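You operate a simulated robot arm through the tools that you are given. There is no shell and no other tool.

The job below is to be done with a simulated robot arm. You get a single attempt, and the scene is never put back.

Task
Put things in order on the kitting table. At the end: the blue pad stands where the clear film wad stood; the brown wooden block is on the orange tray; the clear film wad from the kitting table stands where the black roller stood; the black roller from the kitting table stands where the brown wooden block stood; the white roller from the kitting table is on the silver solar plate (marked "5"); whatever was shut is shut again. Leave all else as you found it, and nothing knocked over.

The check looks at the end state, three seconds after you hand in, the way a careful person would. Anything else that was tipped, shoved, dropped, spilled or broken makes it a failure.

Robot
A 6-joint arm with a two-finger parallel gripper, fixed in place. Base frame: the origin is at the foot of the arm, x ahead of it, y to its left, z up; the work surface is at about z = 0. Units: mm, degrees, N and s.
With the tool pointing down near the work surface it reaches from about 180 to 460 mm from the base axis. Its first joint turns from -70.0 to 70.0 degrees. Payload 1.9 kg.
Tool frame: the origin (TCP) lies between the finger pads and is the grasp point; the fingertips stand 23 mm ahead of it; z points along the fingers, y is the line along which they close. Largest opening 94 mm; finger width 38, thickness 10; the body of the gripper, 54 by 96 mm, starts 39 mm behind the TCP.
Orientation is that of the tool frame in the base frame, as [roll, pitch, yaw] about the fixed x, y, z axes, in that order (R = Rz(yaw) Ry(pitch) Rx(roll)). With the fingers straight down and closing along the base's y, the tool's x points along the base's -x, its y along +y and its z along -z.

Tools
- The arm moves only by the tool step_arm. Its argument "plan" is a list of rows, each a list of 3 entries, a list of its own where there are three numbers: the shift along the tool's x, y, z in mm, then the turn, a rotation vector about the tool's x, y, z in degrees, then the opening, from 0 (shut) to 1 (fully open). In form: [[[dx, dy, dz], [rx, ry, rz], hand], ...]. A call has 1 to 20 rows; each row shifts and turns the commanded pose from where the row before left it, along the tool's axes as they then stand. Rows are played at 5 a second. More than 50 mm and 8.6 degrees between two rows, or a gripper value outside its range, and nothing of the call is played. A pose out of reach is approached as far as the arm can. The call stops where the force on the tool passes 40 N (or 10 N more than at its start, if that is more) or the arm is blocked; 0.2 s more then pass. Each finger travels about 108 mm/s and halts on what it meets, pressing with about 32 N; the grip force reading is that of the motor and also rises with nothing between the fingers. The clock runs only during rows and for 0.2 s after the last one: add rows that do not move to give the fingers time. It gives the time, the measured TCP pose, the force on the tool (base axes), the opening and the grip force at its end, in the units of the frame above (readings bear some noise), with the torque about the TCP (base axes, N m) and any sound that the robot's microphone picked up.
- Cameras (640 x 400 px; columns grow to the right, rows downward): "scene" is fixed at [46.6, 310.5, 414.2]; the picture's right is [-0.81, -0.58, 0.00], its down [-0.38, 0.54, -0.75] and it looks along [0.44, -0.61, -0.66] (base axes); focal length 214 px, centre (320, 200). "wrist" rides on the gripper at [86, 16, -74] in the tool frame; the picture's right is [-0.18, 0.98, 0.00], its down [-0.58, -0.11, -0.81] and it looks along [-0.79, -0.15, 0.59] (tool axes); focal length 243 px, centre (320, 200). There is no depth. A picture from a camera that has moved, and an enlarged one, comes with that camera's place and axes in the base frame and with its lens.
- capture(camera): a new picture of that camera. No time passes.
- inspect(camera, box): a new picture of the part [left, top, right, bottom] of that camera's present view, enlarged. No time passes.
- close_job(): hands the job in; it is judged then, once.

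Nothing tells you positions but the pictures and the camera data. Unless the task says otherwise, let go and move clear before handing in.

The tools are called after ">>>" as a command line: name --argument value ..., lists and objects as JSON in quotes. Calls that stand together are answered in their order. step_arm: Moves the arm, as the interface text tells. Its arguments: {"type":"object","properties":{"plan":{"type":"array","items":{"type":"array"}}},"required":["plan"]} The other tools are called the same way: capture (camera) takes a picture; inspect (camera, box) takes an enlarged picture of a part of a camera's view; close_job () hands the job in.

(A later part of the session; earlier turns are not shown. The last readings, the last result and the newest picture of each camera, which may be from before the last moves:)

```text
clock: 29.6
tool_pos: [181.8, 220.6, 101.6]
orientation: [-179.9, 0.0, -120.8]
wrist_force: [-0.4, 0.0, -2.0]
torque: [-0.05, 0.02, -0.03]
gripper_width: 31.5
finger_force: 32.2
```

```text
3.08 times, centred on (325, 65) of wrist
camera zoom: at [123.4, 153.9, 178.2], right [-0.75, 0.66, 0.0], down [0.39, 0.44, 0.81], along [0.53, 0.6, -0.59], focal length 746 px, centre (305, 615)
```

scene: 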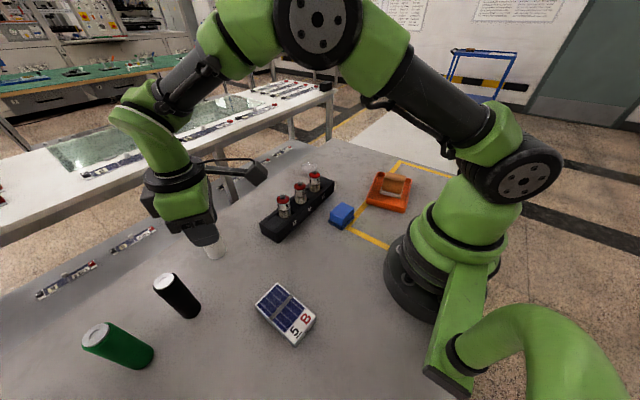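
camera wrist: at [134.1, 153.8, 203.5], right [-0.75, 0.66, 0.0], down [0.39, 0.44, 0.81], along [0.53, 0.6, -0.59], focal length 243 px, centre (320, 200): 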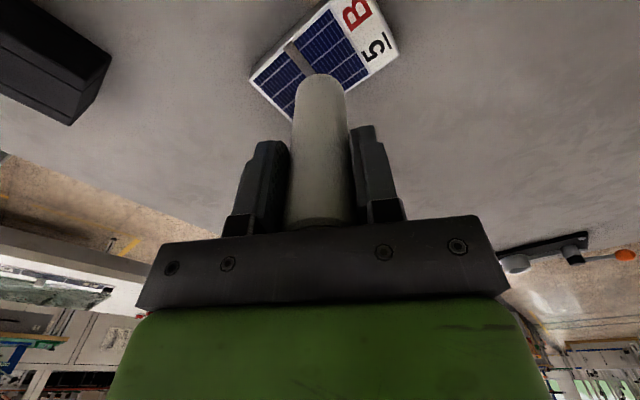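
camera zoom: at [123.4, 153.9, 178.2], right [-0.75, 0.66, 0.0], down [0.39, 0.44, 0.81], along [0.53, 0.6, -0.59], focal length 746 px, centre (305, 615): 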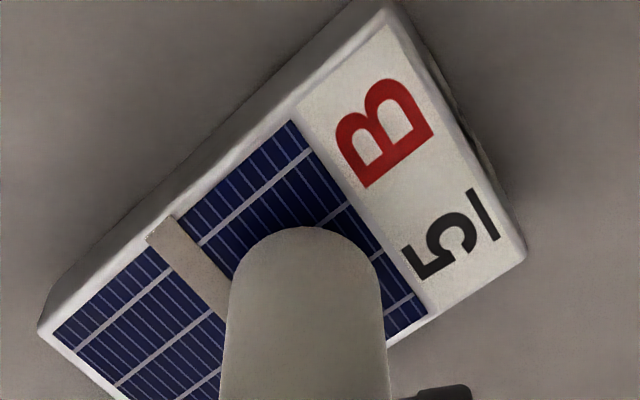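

The roller bottom is some 7 mm above the plate. I'll lower in small steps, watching for contact.

>>> step_arm --plan '[[[0, 0, 2], [0, 0, 0], 0.2], [[0, 0, 1.5], [0, 0, 0], 0.2], [[0, 0, 0], [0, 0, 0], 0.2], [[0, 0, 0], [0, 0, 0], 0.2]]'

>>> step_arm --plan '[[[0, 0, 1.2], [0, 0, 0], 0.2], [[0, 0, 0], [0, 0, 0], 0.2], [[0, 0, 0], [0, 0, 0], 0.2]]'

>>> inspect --camera "scene" --box '[260, 285, 320, 345]'

>>> inspect --camera "wrist" --box '[230, 0, 420, 130]'

```text
clock: 30.6
tool_pos: [180.7, 221.0, 98.7]
orientation: [180.0, 0.0, -120.8]
wrist_force: [0.3, -0.1, -2.1]
torque: [-0.01, 0.0, 0.04]
gripper_width: 31.8
finger_force: 32.3
```

```text
clock: 31.4
tool_pos: [181.6, 222.2, 98.4]
orientation: [-180.0, 0.0, -120.8]
wrist_force: [1.2, -0.1, -2.8]
torque: [-0.02, 0.01, 0.01]
gripper_width: 31.4
finger_force: 32.1
```

```text
6.67 times, centred on (290, 315) of scene
camera zoom: at [46.6, 310.5, 414.2], right [-0.81, -0.58, 0.0], down [-0.38, 0.54, -0.75], along [0.44, -0.61, -0.66], focal length 1430 px, centre (520, -567)
```

zoom: 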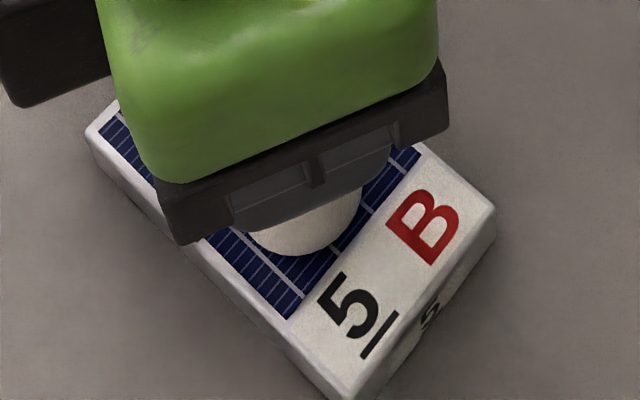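

```text
3.08 times, centred on (325, 65) of wrist
camera zoom: at [123.6, 154.7, 174.3], right [-0.75, 0.66, 0.0], down [0.39, 0.44, 0.81], along [0.53, 0.6, -0.59], focal length 746 px, centre (305, 615)
```

zoom: 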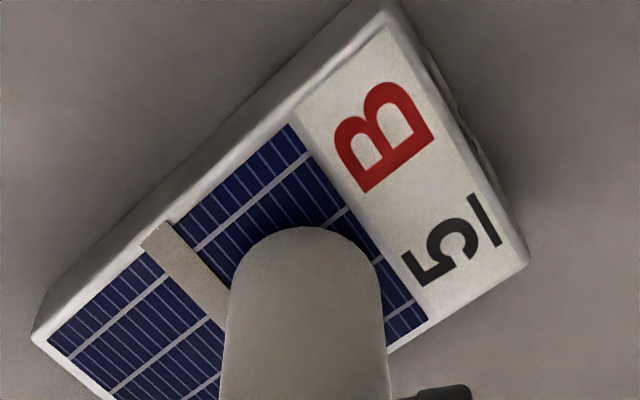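

No contact yet; the roller bottom is at about z=20. I'll keep going down 1 mm at a time.

>>> step_arm --plan '[[[0, 0, 1], [0, 0, 0], 0.2], [[0, 0, 0], [0, 0, 0], 0.2], [[0, 0, 0], [0, 0, 0], 0.2]]'

>>> step_arm --plan '[[[0, 0, 1], [0, 0, 0], 0.2], [[0, 0, 0], [0, 0, 0], 0.2], [[0, 0, 0], [0, 0, 0], 0.2]]'

>>> inspect --camera "wrist" --box '[230, 0, 420, 130]'

```text
clock: 32.2
tool_pos: [181.4, 222.6, 98.4]
orientation: [180.0, 0.1, -120.8]
wrist_force: [-3.1, -5.4, 33.5]
torque: [-0.33, 0.24, 0.04]
gripper_width: 31.4
finger_force: 32.6
```

```text
clock: 33.0
tool_pos: [180.8, 223.7, 98.5]
orientation: [-180.0, 0.2, -120.8]
wrist_force: [4.1, -2.4, 36.5]
torque: [0.1, -0.38, 0.05]
gripper_width: 31.5
finger_force: 32.6
```

```text
3.08 times, centred on (325, 65) of wrist
camera zoom: at [123.6, 155.5, 172.5], right [-0.75, 0.66, 0.0], down [0.39, 0.44, 0.81], along [0.53, 0.61, -0.59], focal length 746 px, centre (305, 615)
```

zoom: 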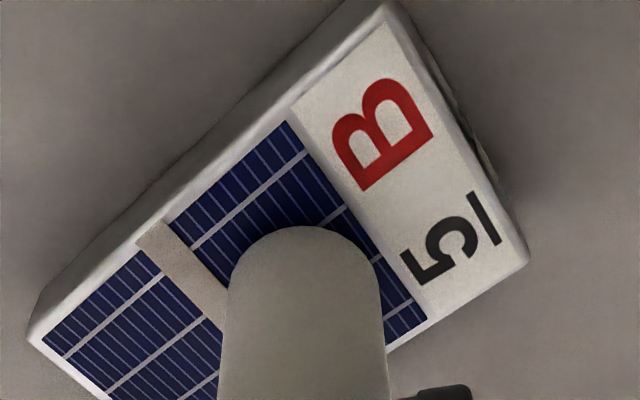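

Contact with the plate shows at about 35 N. I'll ease up 1.3 mm to relieve the pressure before letting go.

>>> step_arm --plan '[[[0, 0, -1.3], [0, 0, 0], 0.2], [[0, 0, 0], [0, 0, 0], 0.2], [[0, 0, 0], [0, 0, 0], 0.2]]'

```text
clock: 33.8
tool_pos: [180.2, 222.8, 97.2]
orientation: [-179.9, -0.2, -120.8]
wrist_force: [3.7, 4.8, 7.4]
torque: [0.44, -0.29, -0.02]
gripper_width: 31.4
finger_force: 31.8
```

Light contact of about 7 N remains. I'll open the fingers and rise straight up.

>>> step_arm --plan '[[[0, 0, 0], [0, 0, 0], 0.4], [[0, 0, 0], [0, 0, 0], 0.55], [[0, 0, 0], [0, 0, 0], 0.7], [[0, 0, 0], [0, 0, 0], 0.7], [[0, 0, -10], [0, 0, 0], 0.7], [[0, 0, -25], [0, 0, 0], 0.7], [[0, 0, -25], [0, 0, 0], 0.7], [[0, 0, -25], [0, 0, 0], 0.7], [[0, 0, -25], [0, 0, 0], 0.7], [[0, 0, 0], [0, 0, 0], 0.7]]'

>>> capture --camera "wrist"

>>> inspect --camera "scene" --box '[130, 200, 350, 370]'

```text
clock: 36.0
tool_pos: [181.6, 222.7, 208.2]
orientation: [180.0, 0.0, -120.7]
wrist_force: [-0.1, 0.3, 0.2]
torque: [0.0, -0.03, 0.01]
gripper_width: 65.8
finger_force: 0.0
```

```text
taken
camera wrist: at [124.6, 155.1, 283.7], right [-0.75, 0.66, 0.0], down [0.39, 0.44, 0.81], along [0.53, 0.6, -0.59], focal length 243 px, centre (320, 200)
```

wrist: 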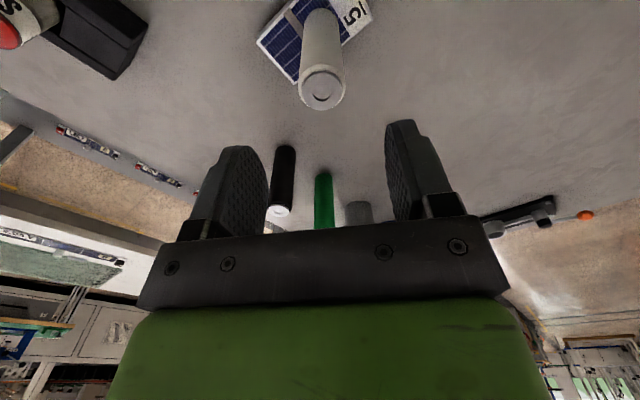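

```text
2.35 times, centred on (240, 285) of scene
camera zoom: at [46.6, 310.5, 414.2], right [-0.81, -0.58, 0.0], down [-0.38, 0.54, -0.75], along [0.44, -0.61, -0.66], focal length 505 px, centre (508, 0)
```

zoom: 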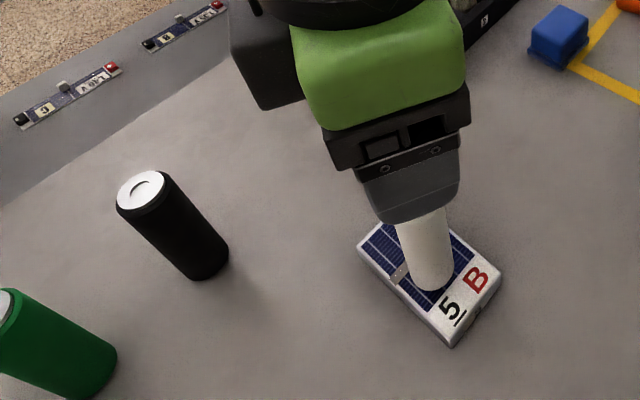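

The white roller stands on the plate and the plate looks unmoved. Next I'll move above the black roller near (333,316), at the edge of reach.

>>> step_arm --plan '[[[-26.2, -13.8, -5], [0, 0, 0], 0.7], [[-26.2, -13.8, 0], [0, 0, 0], 0.7], [[-26.2, -13.8, 0], [0, 0, 0], 0.7], [[-26.2, -13.8, 0], [0, 0, 0], 0.7], [[-26.2, -13.8, 0], [0, 0, 0], 0.7], [[-26.2, -13.6, 10], [0, 0, 0], 0.7], [[0, 0, 20], [0, 0, 0], 0.7], [[0, 0, 15], [0, 0, 0], 0.7], [[0, 0, 0], [0, 0, 0], 0.7]]'

>>> capture --camera "wrist"

>>> capture --camera "scene"

```text
clock: 38.0
tool_pos: [326.1, 313.3, 165.6]
orientation: [-179.9, -0.1, -120.8]
wrist_force: [0.4, -0.6, 0.0]
torque: [-0.01, -0.02, 0.03]
gripper_width: 65.5
finger_force: 0.1
out of reach, approached as far as the arm can: row 6
```

```text
taken
camera wrist: at [269.0, 246.9, 240.3], right [-0.75, 0.66, 0.0], down [0.39, 0.44, 0.81], along [0.53, 0.6, -0.59], focal length 243 px, centre (320, 200)
```

wrist: 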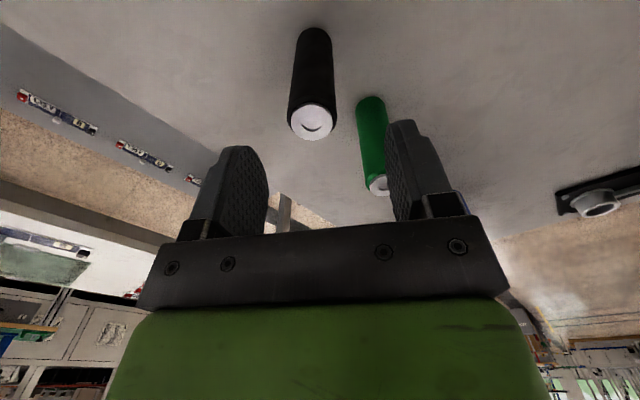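

```text
taken
```

scene: 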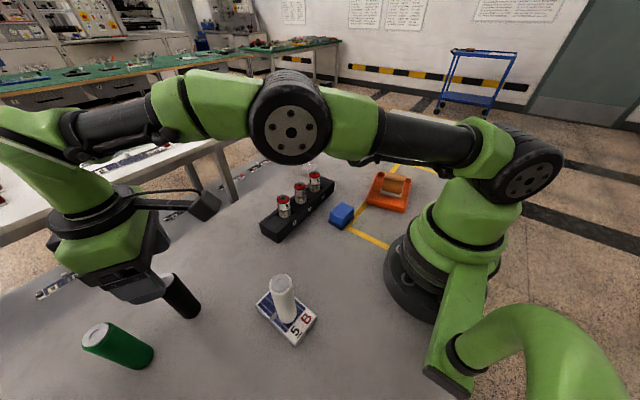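

The arm stopped slightly short at (326,313). I'll enlarge to measure the black roller's position relative to the gripper.

>>> inspect --camera "wrist" --box '[260, 10, 420, 150]'

>>> inspect --camera "scene" --box '[60, 230, 220, 380]'

```text
2.86 times, centred on (340, 80) of wrist
camera zoom: at [269.0, 246.9, 240.3], right [-0.75, 0.66, 0.0], down [0.39, 0.44, 0.81], along [0.53, 0.6, -0.59], focal length 693 px, centre (263, 543)
```

zoom: 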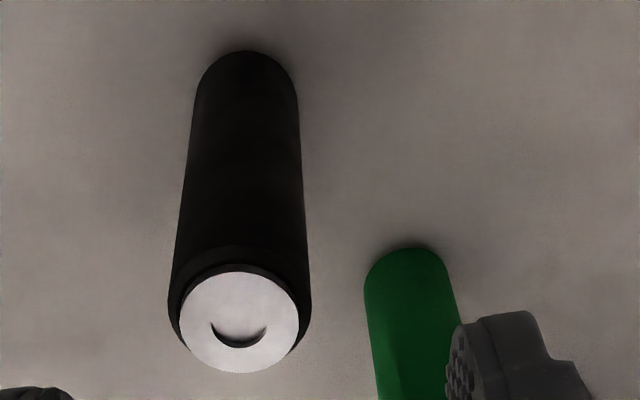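

```text
2.67 times, centred on (140, 305) of scene
camera zoom: at [46.6, 310.5, 414.2], right [-0.81, -0.58, 0.0], down [-0.38, 0.54, -0.75], along [0.44, -0.61, -0.66], focal length 572 px, centre (800, -80)
```

zoom: 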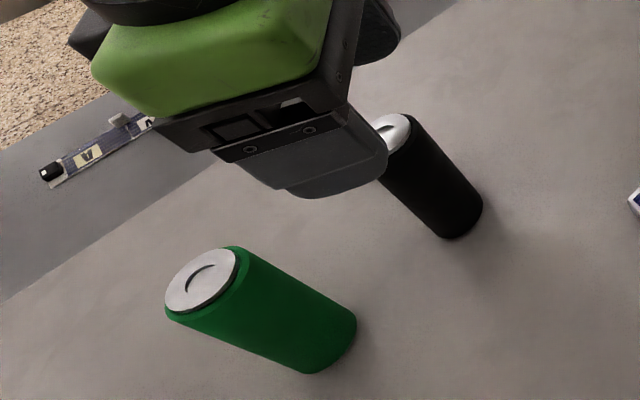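

The black roller stands at about (334,315), so I need about 5 mm more on each tool axis. I'll descend partway while shifting.

>>> step_arm --plan '[[[0, -5.5, 10], [0, 0, 0], 0.7], [[-4, 0, 12], [0, 0, 0], 0.7], [[0, 0, 0], [0, 0, 0], 0.7]]'

>>> inspect --camera "wrist" --box '[260, 10, 420, 150]'

>>> inspect --camera "scene" --box '[60, 230, 220, 380]'

```text
clock: 38.8
tool_pos: [333.6, 313.7, 143.8]
orientation: [-180.0, 0.1, -120.7]
wrist_force: [-0.2, -0.8, 0.0]
torque: [0.01, 0.0, 0.01]
gripper_width: 66.0
finger_force: 0.1
```

```text
2.86 times, centred on (340, 80) of wrist
camera zoom: at [275.8, 246.4, 218.5], right [-0.75, 0.66, 0.0], down [0.39, 0.44, 0.81], along [0.53, 0.6, -0.59], focal length 693 px, centre (263, 543)
```

zoom: 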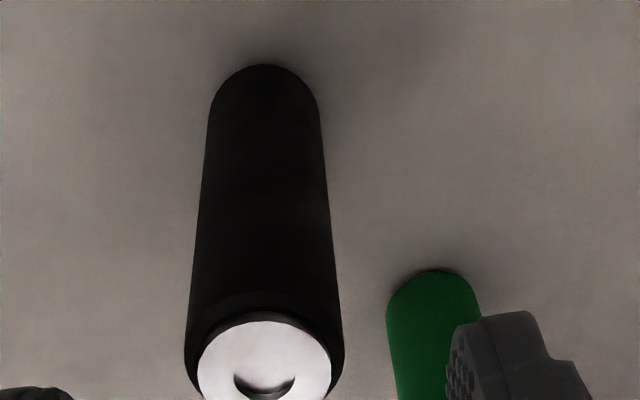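

```text
2.67 times, centred on (140, 305) of scene
camera zoom: at [46.6, 310.5, 414.2], right [-0.81, -0.58, 0.0], down [-0.38, 0.54, -0.75], along [0.44, -0.61, -0.66], focal length 572 px, centre (800, -80)
```

zoom: 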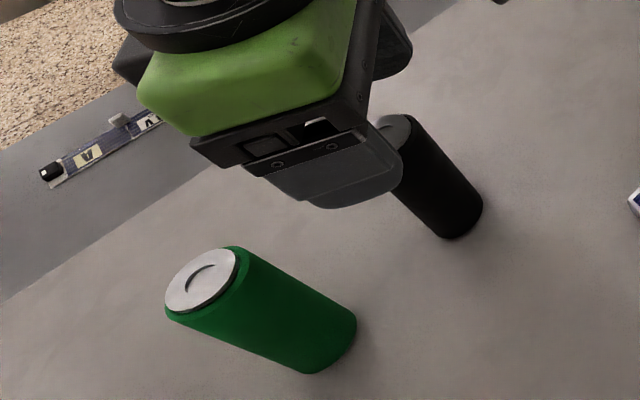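

The roller is now centred in the gripper. I'll descend to TCP z≈80 and close.

>>> step_arm --plan '[[[0, 0, 20], [0, 0, 0], 0.7], [[0, 0, 20], [0, 0, 0], 0.7], [[0, 0, 14], [0, 0, 0], 0.7], [[0, 0, 10], [0, 0, 0], 0.7], [[0, 0, 0], [0, 0, 0], 0.7]]'

>>> capture --camera "wrist"

>>> inspect --camera "scene" --box '[60, 200, 240, 370]'

```text
clock: 40.0
tool_pos: [334.0, 315.8, 79.4]
orientation: [180.0, 0.0, -120.8]
wrist_force: [0.1, 0.4, 0.6]
torque: [0.01, 0.02, -0.01]
gripper_width: 65.9
finger_force: 0.0
```

```text
taken
camera wrist: at [276.8, 248.0, 155.5], right [-0.75, 0.66, 0.0], down [0.39, 0.44, 0.81], along [0.53, 0.6, -0.59], focal length 243 px, centre (320, 200)
```

wrist: 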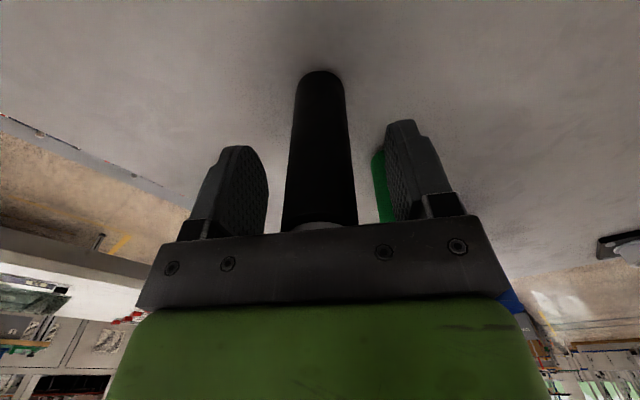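

```text
2.35 times, centred on (150, 285) of scene
camera zoom: at [46.6, 310.5, 414.2], right [-0.81, -0.58, 0.0], down [-0.38, 0.54, -0.75], along [0.44, -0.61, -0.66], focal length 505 px, centre (720, 0)
```

zoom: 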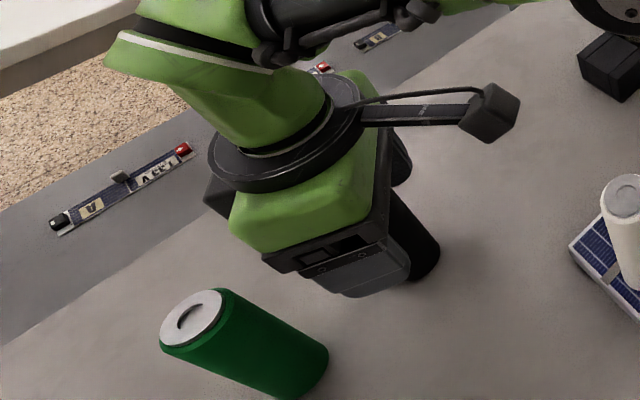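

Aligned. I'll close on the black roller and lift it.

>>> step_arm --plan '[[[0, 0, 0], [0, 0, 0], 0.4], [[0, 0, 0], [0, 0, 0], 0.2], [[0, 0, 0], [0, 0, 0], 0.2], [[0, 0, 0], [0, 0, 0], 0.2], [[0, 0, -10], [0, 0, 0], 0.2], [[0, 0, -15], [0, 0, 0], 0.2], [[0, 0, 0], [0, 0, 0], 0.2]]'

>>> capture --camera "wrist"

>>> inspect --camera "scene" --box '[60, 200, 240, 370]'

```text
clock: 41.6
tool_pos: [331.7, 312.3, 105.8]
orientation: [180.0, 0.0, -120.8]
wrist_force: [-0.8, -0.9, -2.2]
torque: [0.02, -0.01, -0.02]
gripper_width: 31.7
finger_force: 32.1
```

```text
taken
camera wrist: at [275.4, 245.5, 182.0], right [-0.75, 0.66, 0.0], down [0.39, 0.44, 0.81], along [0.53, 0.6, -0.59], focal length 243 px, centre (320, 200)
```

wrist: 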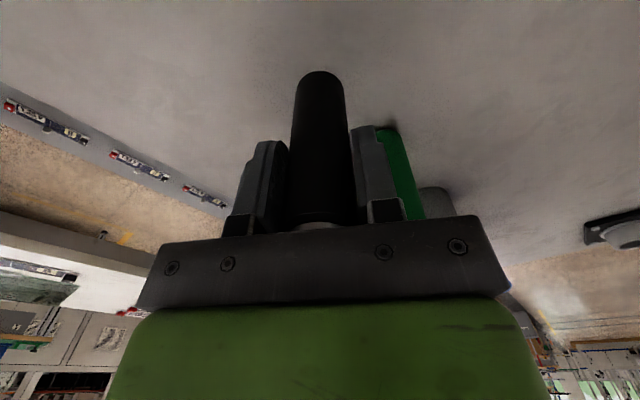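

```text
2.35 times, centred on (150, 285) of scene
camera zoom: at [46.6, 310.5, 414.2], right [-0.81, -0.58, 0.0], down [-0.38, 0.54, -0.75], along [0.44, -0.61, -0.66], focal length 505 px, centre (720, 0)
```

zoom: 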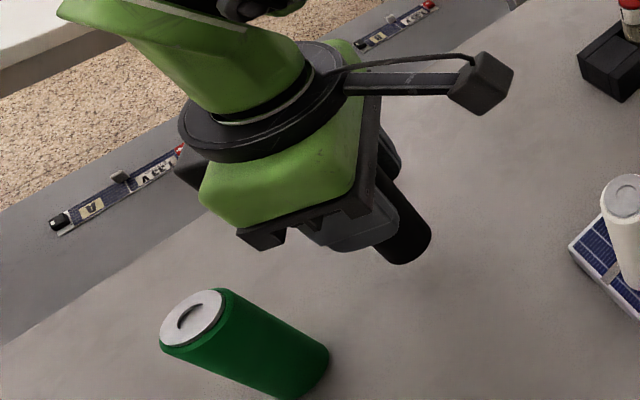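

The black roller is held and lifted. I'll raise it and draw it inward, then turn the tool for the right-hand side.

>>> step_arm --plan '[[[15, 0, -20], [0, 0, 0], 0.2], [[25, 0, -25], [0, 0, 0], 0.2], [[25, 0, -25], [0, 0, 0], 0.2], [[20, 0, -25], [0, 0, 0], 0.2], [[0, 0, 0], [0, 0, 8], 0.2], [[0, 0, 0], [0, 0, 8], 0.2], [[0, 0, 0], [0, 0, 8], 0.2], [[0, 0, 0], [0, 0, 8], 0.2], [[0, 0, 0], [0, 0, 8], 0.2], [[0, 0, 0], [0, 0, 8], 0.2], [[0, 0, 0], [0, 0, 8], 0.2], [[0, 0, 0], [0, 0, 8], 0.2], [[0, 0, 0], [0, 0, 8], 0.2], [[0, 0, 0], [0, 0, 7], 0.2], [[0, 0, 0], [0, 0, 0], 0.2]]'

>>> capture --camera "scene"

```text
clock: 44.8
tool_pos: [287.8, 240.8, 200.4]
orientation: [-179.9, -0.1, 160.1]
wrist_force: [-0.4, -0.1, -2.4]
torque: [-0.01, -0.06, -0.01]
gripper_width: 31.4
finger_force: 31.7
```

```text
taken
```

scene: 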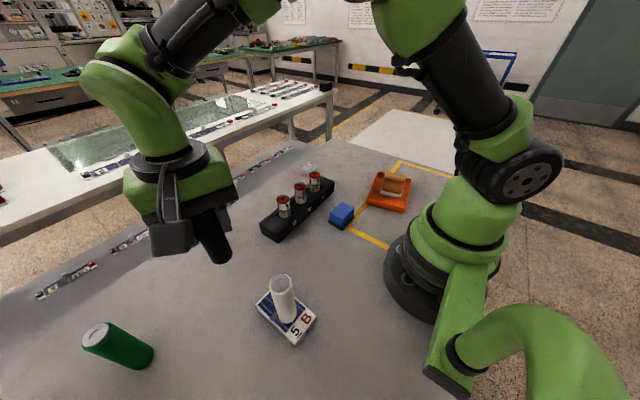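

All is steady. I'll carry the roller across, well above the rack, toward the right side.

>>> step_arm --plan '[[[-11.9, -32.9, 0], [0, 0, 0], 0.2], [[-11.9, -32.9, 0], [0, 0, 0], 0.2], [[-11.9, -32.9, 0], [0, 0, 0], 0.2], [[-11.9, -32.9, 0], [0, 0, 0], 0.2], [[-11.9, -32.9, 0], [0, 0, 0], 0.2], [[-11.9, -32.9, 0], [0, 0, 0], 0.2], [[-11.9, -32.9, 0], [0, 0, 0], 0.2], [[-11.9, -32.9, 0], [0, 0, 0], 0.2], [[-11.9, -32.9, 0], [0, 0, 0], 0.2], [[-11.9, -32.9, 0], [0, 0, 0], 0.2], [[-11.9, -32.9, 0], [0, 0, 0], 0.2], [[-11.9, -32.9, 0], [0, 0, 0], 0.2], [[0, 0, 0], [0, 0, 0], 0.2]]'

>>> capture --camera "wrist"

>>> capture --camera "scene"

```text
clock: 47.6
tool_pos: [288.8, -180.8, 200.4]
orientation: [-180.0, 0.1, 160.3]
wrist_force: [0.0, -0.1, -2.3]
torque: [0.0, -0.02, 0.02]
gripper_width: 31.5
finger_force: 31.8
```

```text
taken
camera wrist: at [214.2, -137.5, 275.0], right [0.51, 0.86, 0.0], down [0.51, -0.3, 0.81], along [0.7, -0.41, -0.59], focal length 243 px, centre (320, 200)
```

wrist: 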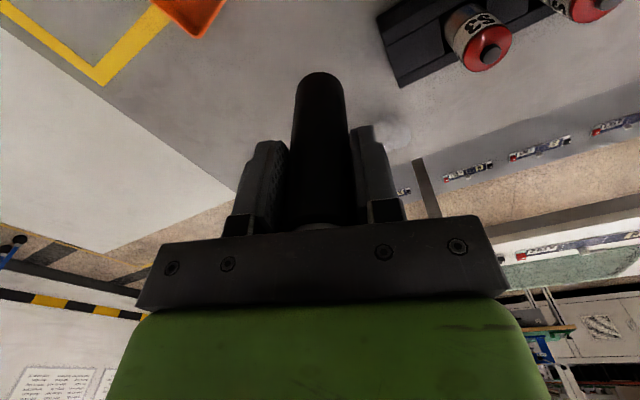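

```text
taken
```

scene: 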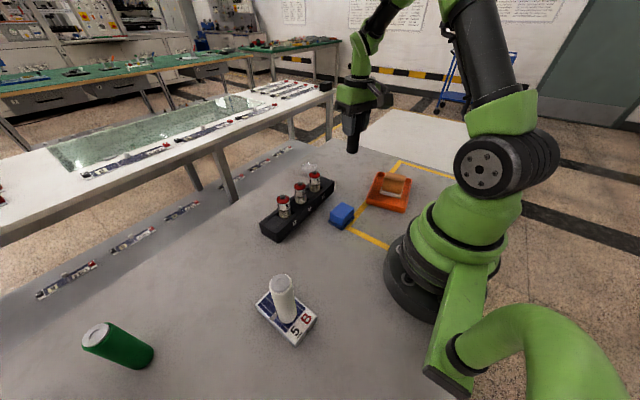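

I'm near the block's old spot at about (345,-244.5). I'll move over it and lower the roller most of the way.

>>> step_arm --plan '[[[-24.5, -13.5, 0], [0, 0, 0], 0.2], [[-24.5, -13.5, 0], [0, 0, 0], 0.2], [[-24.3, -13.4, 0], [0, 0, 0], 0.2], [[0, 0, 25], [0, 0, 0], 0.2], [[0, 0, 25], [0, 0, 0], 0.2], [[0, 0, 25], [0, 0, 0], 0.2], [[0, 0, 20], [0, 0, 0], 0.2], [[0, 0, 10], [0, 0, 0], 0.2], [[0, 0, 0], [0, 0, 0], 0.2]]'

>>> capture --camera "wrist"

>>> inspect --camera "scene" --box '[280, 90, 400, 190]'

```text
clock: 49.6
tool_pos: [345.9, -242.8, 94.2]
orientation: [-180.0, 0.0, 160.0]
wrist_force: [-1.1, 0.6, -1.0]
torque: [0.04, -0.01, -0.01]
gripper_width: 31.1
finger_force: 32.5
```

```text
taken
camera wrist: at [270.5, -199.8, 170.6], right [0.51, 0.86, 0.0], down [0.51, -0.3, 0.81], along [0.7, -0.41, -0.59], focal length 243 px, centre (320, 200)
```

wrist: 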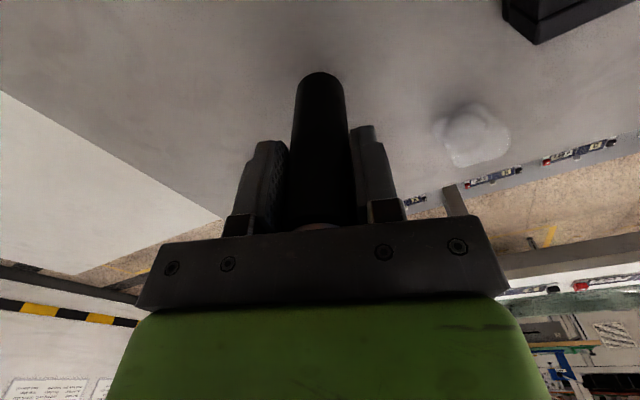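

```text
4.00 times, centred on (340, 140) of scene
camera zoom: at [46.6, 310.5, 414.2], right [-0.81, -0.58, 0.0], down [-0.38, 0.54, -0.75], along [0.44, -0.61, -0.66], focal length 858 px, centre (240, 440)
```

zoom: 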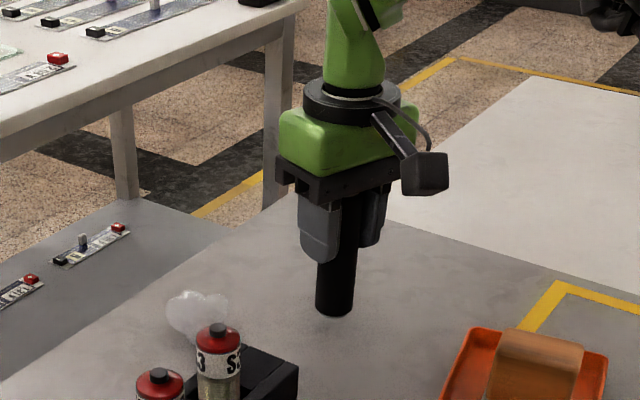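

The roller hangs about 15 mm above the block's old spot. I'll lower it 12 mm, then finish in small steps.

>>> step_arm --plan '[[[0, 0, 6], [0, 0, 0], 0.2], [[0, 0, 4], [0, 0, 0], 0.2], [[0, 0, 2.5], [0, 0, 0], 0.2], [[0, 0, 0], [0, 0, 0], 0.2], [[0, 0, 0], [0, 0, 0], 0.2]]'

>>> inspect --camera "wrist" --box '[420, 80, 540, 180]'

>>> step_arm --plan '[[[0, 0, 1], [0, 0, 0], 0.2], [[0, 0, 0], [0, 0, 0], 0.2], [[0, 0, 0], [0, 0, 0], 0.2]]'

```text
clock: 50.8
tool_pos: [346.0, -241.8, 82.5]
orientation: [-180.0, -0.1, 160.1]
wrist_force: [0.1, 0.5, -1.8]
torque: [0.01, 0.04, -0.01]
gripper_width: 31.2
finger_force: 31.4
```

```text
4.00 times, centred on (480, 130) of wrist
camera zoom: at [270.0, -199.1, 158.1], right [0.51, 0.86, 0.0], down [0.51, -0.3, 0.81], along [0.7, -0.41, -0.59], focal length 970 px, centre (-320, 480)
```

zoom: 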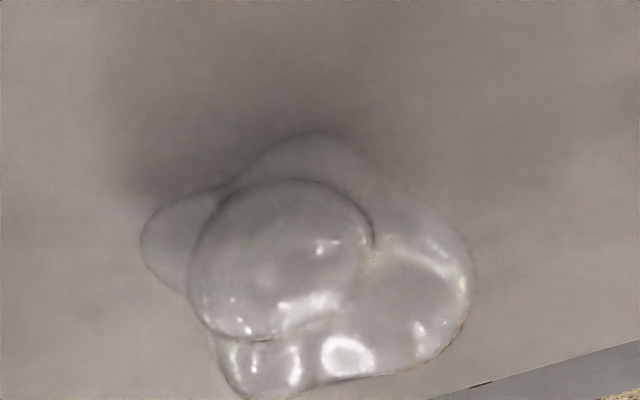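

```text
clock: 51.6
tool_pos: [345.3, -242.3, 81.0]
orientation: [-180.0, 0.0, 160.2]
wrist_force: [-0.3, 0.3, -1.6]
torque: [0.03, -0.04, -0.01]
gripper_width: 31.4
finger_force: 31.8
```

Still no contact, with about 1.5 mm left. I'll continue.

>>> step_arm --plan '[[[0, 0, 1], [0, 0, 0], 0.2], [[0, 0, 0], [0, 0, 0], 0.2], [[0, 0, 0], [0, 0, 0], 0.2]]'

```text
clock: 52.4
tool_pos: [345.3, -241.6, 80.2]
orientation: [-179.9, 0.0, 160.3]
wrist_force: [-0.6, -0.3, -2.7]
torque: [-0.01, -0.01, 0.02]
gripper_width: 31.4
finger_force: 31.4
```

>>> step_arm --plan '[[[0, 0, 0.7], [0, 0, 0], 0.2], [[0, 0, 0], [0, 0, 0], 0.2], [[0, 0, 0], [0, 0, 0], 0.2]]'

>>> inspect --camera "scene" --box '[310, 130, 370, 190]'

>>> capture --camera "wrist"

```text
clock: 53.2
tool_pos: [345.1, -241.1, 79.4]
orientation: [179.9, -0.1, 160.2]
wrist_force: [-4.3, -1.6, 5.5]
torque: [-0.06, 0.17, -0.01]
gripper_width: 31.4
finger_force: 32.3
```

```text
6.67 times, centred on (340, 160) of scene
camera zoom: at [46.6, 310.5, 414.2], right [-0.81, -0.58, 0.0], down [-0.38, 0.54, -0.75], along [0.44, -0.61, -0.66], focal length 1430 px, centre (187, 467)
```

zoom: 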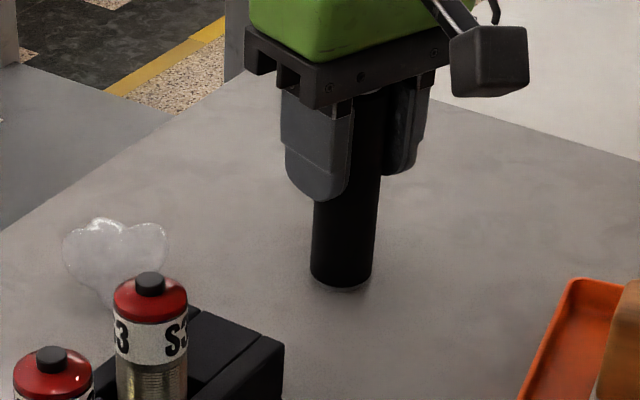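

```text
taken
camera wrist: at [269.8, -198.7, 155.5], right [0.51, 0.86, 0.0], down [0.51, -0.3, 0.81], along [0.7, -0.41, -0.59], focal length 243 px, centre (320, 200)
```

wrist: 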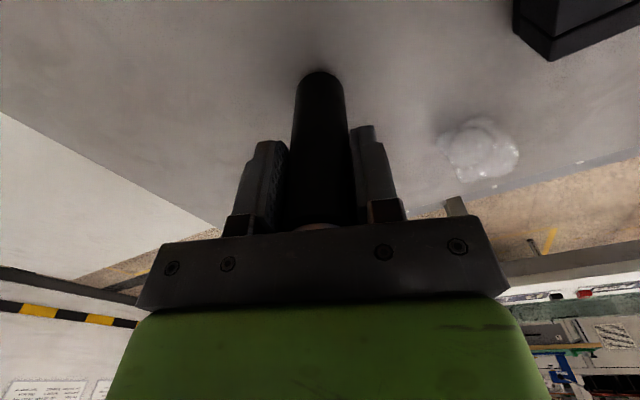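

Light contact of 5.5 N, and the roller stands at about (345,-243). I'll open and rise straight up.

>>> step_arm --plan '[[[0, 0, 0], [0, 0, 0], 0.4], [[0, 0, 0], [0, 0, 0], 0.55], [[0, 0, 0], [0, 0, 0], 0.7], [[0, 0, 0], [0, 0, 0], 0.7], [[0, 0, -10], [0, 0, 0], 0.7], [[0, 0, -25], [0, 0, 0], 0.7], [[0, 0, -25], [0, 0, 0], 0.7], [[0, 0, -25], [0, 0, 0], 0.7], [[0, 0, -15], [0, 0, 0], 0.7], [[0, 0, 0], [0, 0, 0], 0.7]]'

>>> capture --camera "wrist"

>>> capture --camera "scene"

```text
clock: 55.4
tool_pos: [346.0, -241.7, 179.0]
orientation: [179.9, 0.0, 160.2]
wrist_force: [-0.8, -0.6, 0.1]
torque: [-0.01, 0.01, 0.01]
gripper_width: 65.8
finger_force: 0.1
```

```text
taken
camera wrist: at [269.5, -199.0, 254.7], right [0.51, 0.86, 0.0], down [0.51, -0.3, 0.81], along [0.7, -0.41, -0.59], focal length 243 px, centre (320, 200)
```

wrist: 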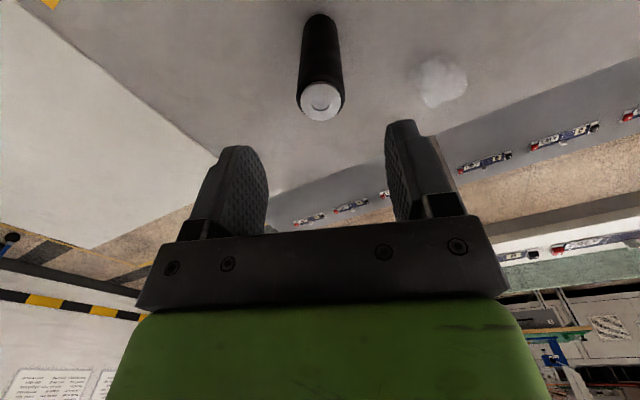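

```text
taken
```

scene: 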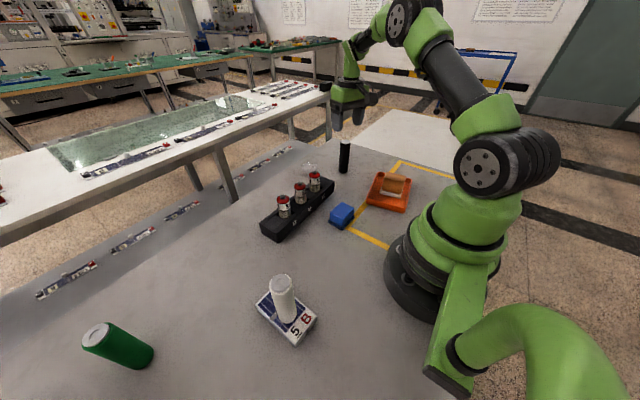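

The black roller stands in the block's old place. Now I'll go for the film wad near (440,-161): square the tool to the base axes, with full opening, and approach for a good look.

>>> step_arm --plan '[[[0, 0, 0], [0, 0, -6.6], 1], [[0, 0, 0], [0, 0, -6.6], 1], [[0, 0, 0], [0, 0, -6.6], 1], [[-16, 27, 0], [0, 0, 0], 1], [[-16, 27, 0], [0, 0, 0], 1], [[-16, 27, 0], [0, 0, 0], 1], [[0, 0, 20], [0, 0, 0], 1], [[0, 0, 20], [0, 0, 0], 1], [[0, 0, 0], [0, 0, 0], 1]]'

>>> capture --camera "wrist"

>>> inspect --camera "scene" --box '[260, 70, 400, 200]'

```text
clock: 57.4
tool_pos: [391.2, -158.1, 140.4]
orientation: [-180.0, 0.0, 180.0]
wrist_force: [0.5, 0.7, -0.4]
torque: [-0.01, 0.0, -0.01]
gripper_width: 94.0
finger_force: 0.0
```

```text
taken
camera wrist: at [304.9, -144.8, 215.2], right [0.18, 0.98, 0.0], down [0.58, -0.11, 0.81], along [0.79, -0.15, -0.59], focal length 243 px, centre (320, 200)
```

wrist: 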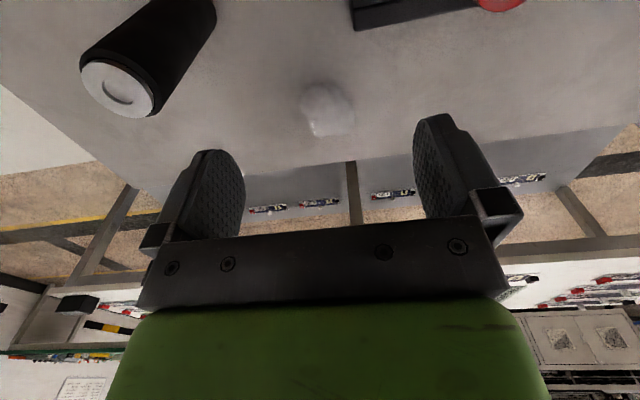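

```text
3.08 times, centred on (330, 135) of scene
camera zoom: at [46.6, 310.5, 414.2], right [-0.81, -0.58, 0.0], down [-0.38, 0.54, -0.75], along [0.44, -0.61, -0.66], focal length 660 px, centre (289, 400)
```

zoom: 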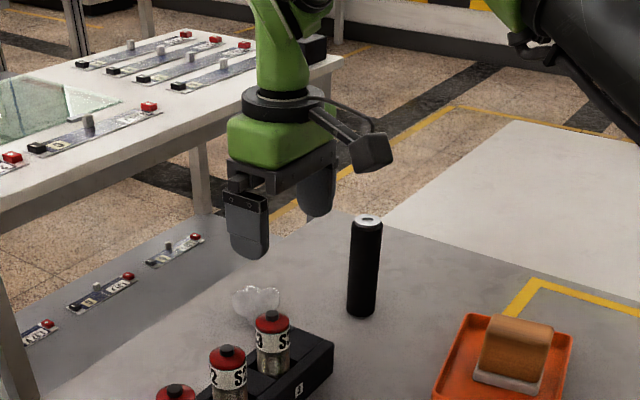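

>>> inspect --camera "wrist" --box '[260, 50, 400, 160]'

>>> inspect --camera "scene" --box '[295, 155, 335, 185]'

```text
3.64 times, centred on (330, 105) of wrist
camera zoom: at [304.9, -144.8, 215.2], right [0.18, 0.98, 0.0], down [0.58, -0.11, 0.81], along [0.79, -0.15, -0.59], focal length 882 px, centre (284, 546)
```

zoom: 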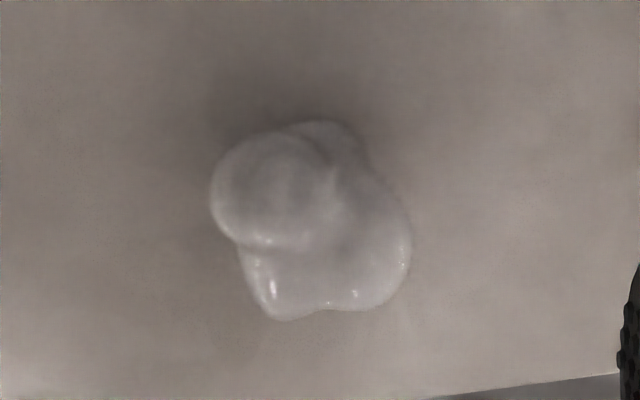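

```text
13.33 times, centred on (315, 170) of scene
camera zoom: at [46.6, 310.5, 414.2], right [-0.81, -0.58, 0.0], down [-0.38, 0.54, -0.75], along [0.44, -0.61, -0.66], focal length 2860 px, centre (387, 600)
```

zoom: 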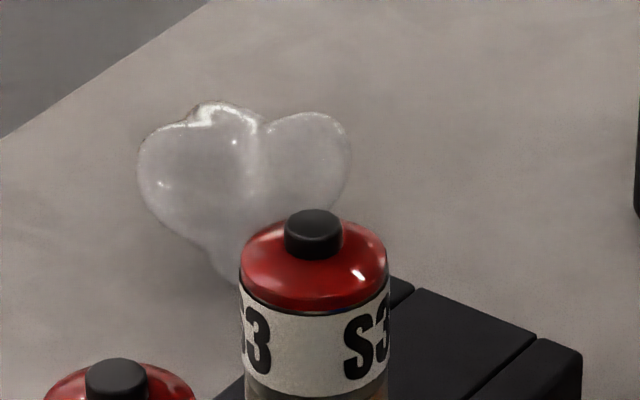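

The wad is centred near (438,-161), about 48 mm wide and 38 tall. I'll advance and descend with the fingers fully open around it, checking reach on the way.

>>> step_arm --plan '[[[-15, 0, 20], [0, 0, 0], 1], [[-14, 0, 20], [0, 0, 0], 1], [[-8, 0, 20], [0, 0, 0], 1], [[0, 0, 10], [0, 0, 0], 1], [[0, 0, 0], [0, 0, 0], 1]]'

>>> capture --camera "wrist"

>>> inspect --camera "scene" --box '[260, 90, 400, 210]'

```text
clock: 58.6
tool_pos: [429.7, -161.3, 71.0]
orientation: [180.0, 0.0, -180.0]
wrist_force: [-1.0, -0.3, 0.3]
torque: [0.03, -0.01, 0.0]
gripper_width: 94.1
finger_force: 0.1
```

```text
taken
camera wrist: at [344.4, -145.7, 146.3], right [0.18, 0.98, 0.0], down [0.58, -0.11, 0.81], along [0.79, -0.15, -0.59], focal length 243 px, centre (320, 200)
```

wrist: 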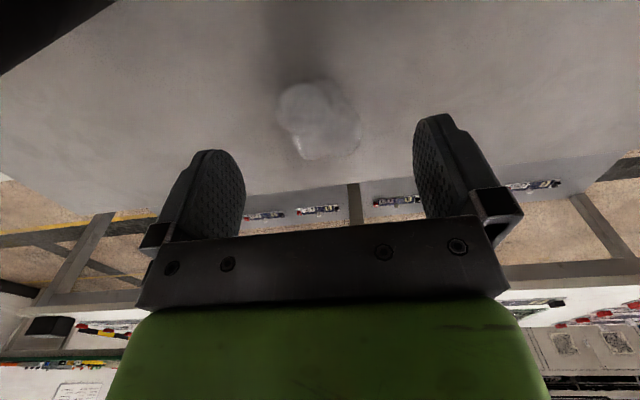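

```text
3.33 times, centred on (330, 150) of scene
camera zoom: at [46.6, 310.5, 414.2], right [-0.81, -0.58, 0.0], down [-0.38, 0.54, -0.75], along [0.44, -0.61, -0.66], focal length 715 px, centre (287, 367)
```

zoom: 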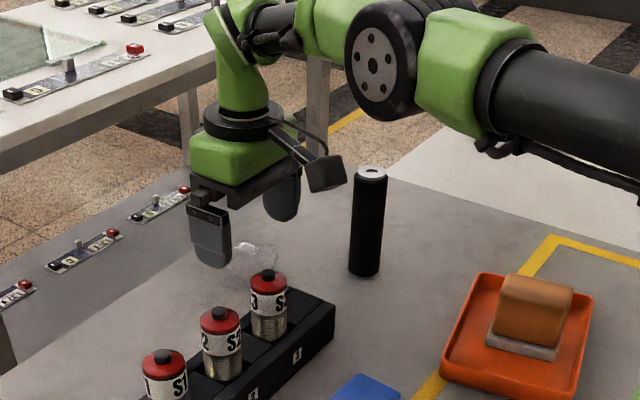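

The wad sits centred between the fingers. I'll go forward 5 mm and down to TCP z≈30.

>>> step_arm --plan '[[[-4, -1, 15], [0, 0, 0], 1], [[-2, 0, 15], [0, 0, 0], 1], [[0, 0, 8], [0, 0, 0], 1], [[0, 0, 3], [0, 0, 0], 1], [[0, 0, 0], [0, 0, 0], 1]]'

>>> capture --camera "wrist"

>>> inspect --camera "scene" --box '[280, 110, 380, 200]'

```text
clock: 59.8
tool_pos: [428.0, -157.6, 30.5]
orientation: [179.9, 0.0, 180.0]
wrist_force: [-0.2, 0.0, -0.2]
torque: [-0.01, -0.01, -0.01]
gripper_width: 94.2
finger_force: 0.1
out of reach, approached as far as the arm can: row 1, 2
```

```text
taken
camera wrist: at [341.9, -142.2, 106.2], right [0.18, 0.98, 0.0], down [0.58, -0.11, 0.81], along [0.79, -0.15, -0.59], focal length 243 px, centre (320, 200)
```

wrist: 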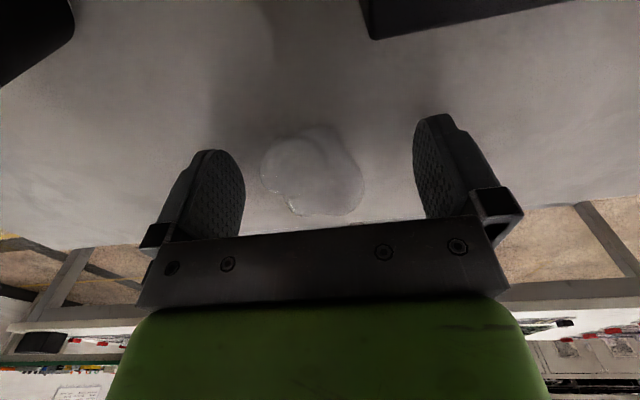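

```text
4.44 times, centred on (330, 155) of scene
camera zoom: at [46.6, 310.5, 414.2], right [-0.81, -0.58, 0.0], down [-0.38, 0.54, -0.75], along [0.44, -0.61, -0.66], focal length 953 px, centre (276, 400)
```

zoom: 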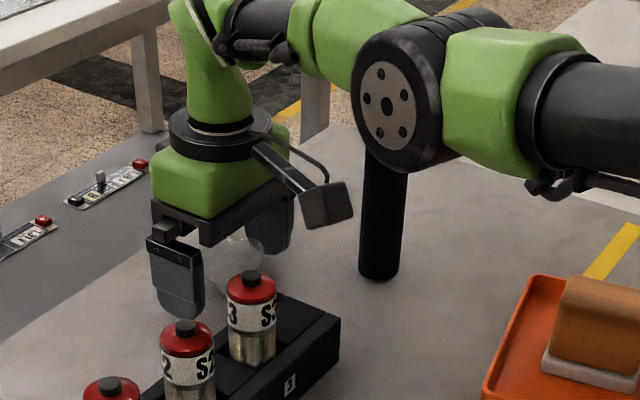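

The arm ran out of straight-down reach at (428,-158), about 8 mm short of the wad's middle. I'll lean the tool outward by 8° and advance the rest.

>>> step_arm --plan '[[[0, 0, -2], [0, -4, 0], 1], [[0, 0, 0], [0, -4, 0], 1], [[-4, -2, 0.6], [0, 0, 0], 1], [[-4, -2, 0.6], [0, 0, 0], 1], [[0, 0, 0], [0, 0, 0], 1]]'

>>> capture --camera "wrist"

>>> inspect --camera "scene" --box '[280, 110, 380, 200]'

```text
clock: 61.0
tool_pos: [447.3, -166.0, 30.2]
orientation: [180.0, 8.0, -180.0]
wrist_force: [-0.2, -0.8, 0.6]
torque: [0.0, 0.02, 0.0]
gripper_width: 94.2
finger_force: 0.0
out of reach, approached as far as the arm can: row 1, 2, 3, 4
```

```text
taken
camera wrist: at [350.7, -151.3, 93.3], right [0.18, 0.98, 0.03], down [0.46, -0.11, 0.88], along [0.87, -0.15, -0.47], focal length 243 px, centre (320, 200)
```

wrist: 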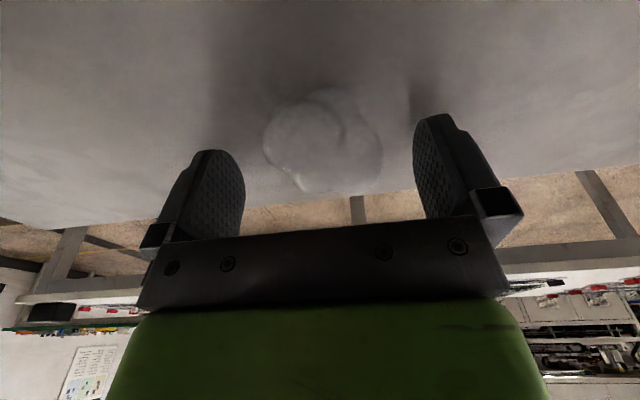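

```text
4.44 times, centred on (330, 155) of scene
camera zoom: at [46.6, 310.5, 414.2], right [-0.81, -0.58, 0.0], down [-0.38, 0.54, -0.75], along [0.44, -0.61, -0.66], focal length 953 px, centre (276, 400)
```

zoom: 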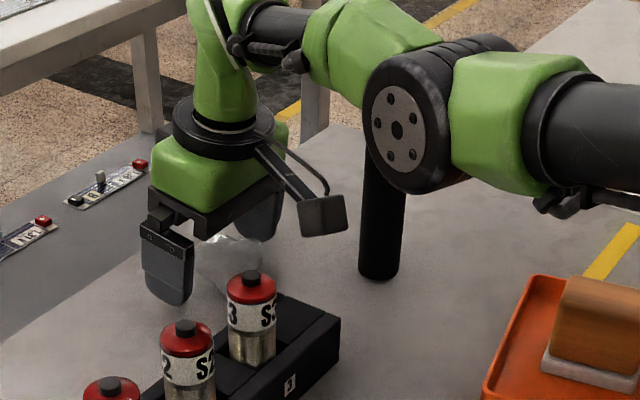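

The leaned tool went a bit too far, to about (446,-167), while the wad's middle is at about (436,-164). I'll back up 8 mm and centre.

>>> step_arm --plan '[[[4.1, 1.5, 0.4], [0, 0, 0], 1], [[4.1, 1.5, 0.4], [0, 0, 0], 1], [[0, 0, 0], [0, 0, 0], 1], [[0, 0, 0], [0, 0, 0], 1]]'

>>> capture --camera "wrist"

```text
clock: 62.0
tool_pos: [445.8, -166.7, 27.3]
orientation: [-180.0, 7.9, -179.8]
wrist_force: [0.0, 0.6, 0.8]
torque: [0.02, 0.0, -0.02]
gripper_width: 94.0
finger_force: 0.1
out of reach, approached as far as the arm can: row 1, 2
```

```text
taken
camera wrist: at [350.6, -151.9, 90.6], right [0.18, 0.98, 0.02], down [0.47, -0.11, 0.88], along [0.87, -0.15, -0.48], focal length 243 px, centre (320, 200)
```

wrist: 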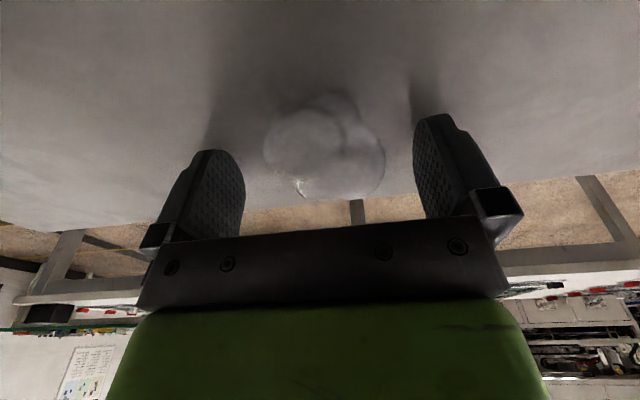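

The arm hardly moved and reports out of reach, so I want to see the whole arm posture before doing more.

>>> capture --camera "scene"

>>> inspect --camera "scene" --box '[280, 90, 480, 230]'

```text
taken
```

scene: 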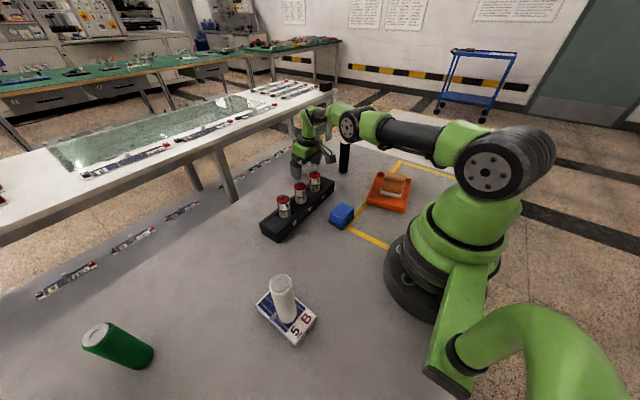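

```text
2.86 times, centred on (380, 160) of scene
camera zoom: at [46.6, 310.5, 414.2], right [-0.81, -0.58, 0.0], down [-0.38, 0.54, -0.75], along [0.44, -0.61, -0.66], focal length 613 px, centre (149, 314)
```

zoom: 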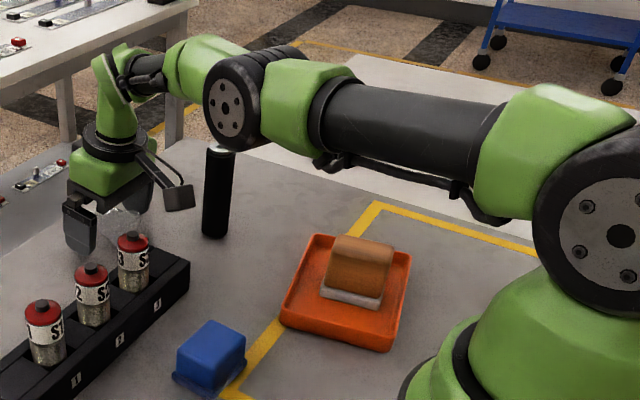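

The arm is stretched nearly straight, which explains why it would not pull back directly. I'll lift and draw inward together to bend the elbow again, with the fingers staying clear around the wad.

>>> step_arm --plan '[[[6.8, 2.5, -9], [0, 0, 0], 1], [[6.8, 2.5, -9], [0, 0, 0], 1], [[6.8, 2.5, -9], [0, 0, 0], 1], [[6.8, 2.5, -9], [0, 0, 0], 1], [[0, 0, 0], [0, 0, 0], 1]]'

>>> capture --camera "wrist"

```text
clock: 63.2
tool_pos: [417.9, -156.3, 54.8]
orientation: [-180.0, 8.0, 179.9]
wrist_force: [-0.8, -0.7, 0.0]
torque: [0.02, -0.01, -0.02]
gripper_width: 94.1
finger_force: 0.1
out of reach, approached as far as the arm can: row 1
```

```text
taken
camera wrist: at [322.7, -141.2, 118.1], right [0.18, 0.98, 0.03], down [0.46, -0.11, 0.88], along [0.87, -0.15, -0.47], focal length 243 px, centre (320, 200)
```

wrist: 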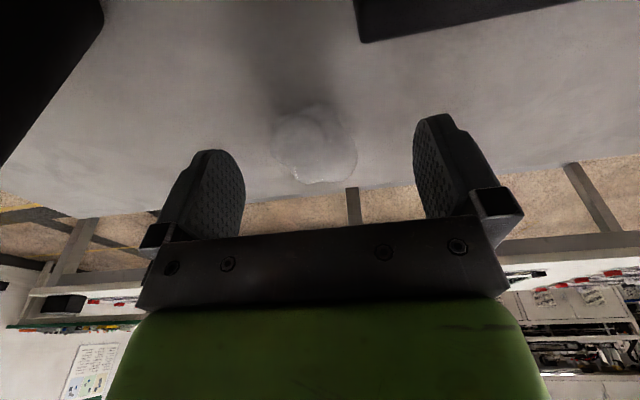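

The elbow is bent again and the pose is in reach at (418,-157,57). Now I'll advance with this 8° lean to the wad's middle near (438,-162.5).

>>> step_arm --plan '[[[-4, -1.3, 7.5], [0, 0, 0], 1], [[-4, -1.3, 7.5], [0, 0, 0], 1], [[-4, -1.3, 7.5], [0, 0, 0], 1], [[-4, -1.4, 7], [0, 0, 0], 1], [[0, 0, 0], [0, 0, 0], 1]]'

>>> capture --camera "wrist"

>>> inspect --camera "scene" --box '[280, 110, 380, 200]'

```text
clock: 64.4
tool_pos: [437.3, -161.8, 29.8]
orientation: [-180.0, 7.9, -180.0]
wrist_force: [1.2, 0.3, -0.5]
torque: [0.02, 0.01, -0.01]
gripper_width: 94.0
finger_force: 0.0
```

```text
taken
camera wrist: at [342.5, -147.2, 92.1], right [0.18, 0.98, 0.03], down [0.46, -0.11, 0.88], along [0.87, -0.15, -0.48], focal length 243 px, centre (320, 200)
```

wrist: 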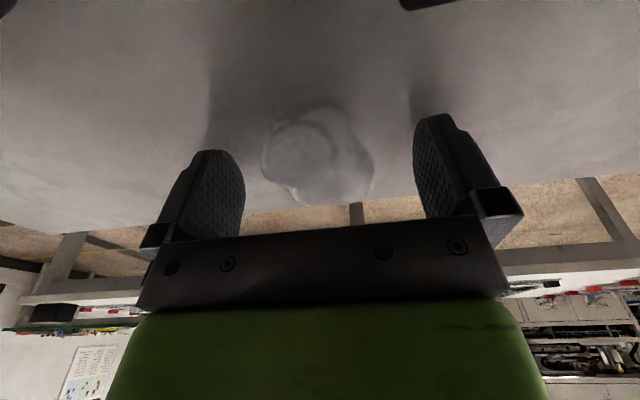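

```text
4.44 times, centred on (330, 155) of scene
camera zoom: at [46.6, 310.5, 414.2], right [-0.81, -0.58, 0.0], down [-0.38, 0.54, -0.75], along [0.44, -0.61, -0.66], focal length 953 px, centre (276, 400)
```

zoom: 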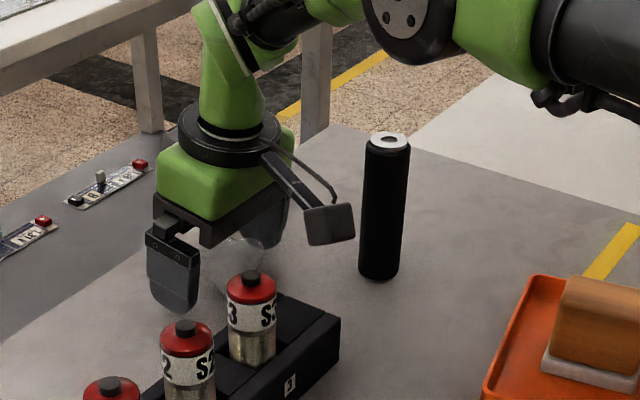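

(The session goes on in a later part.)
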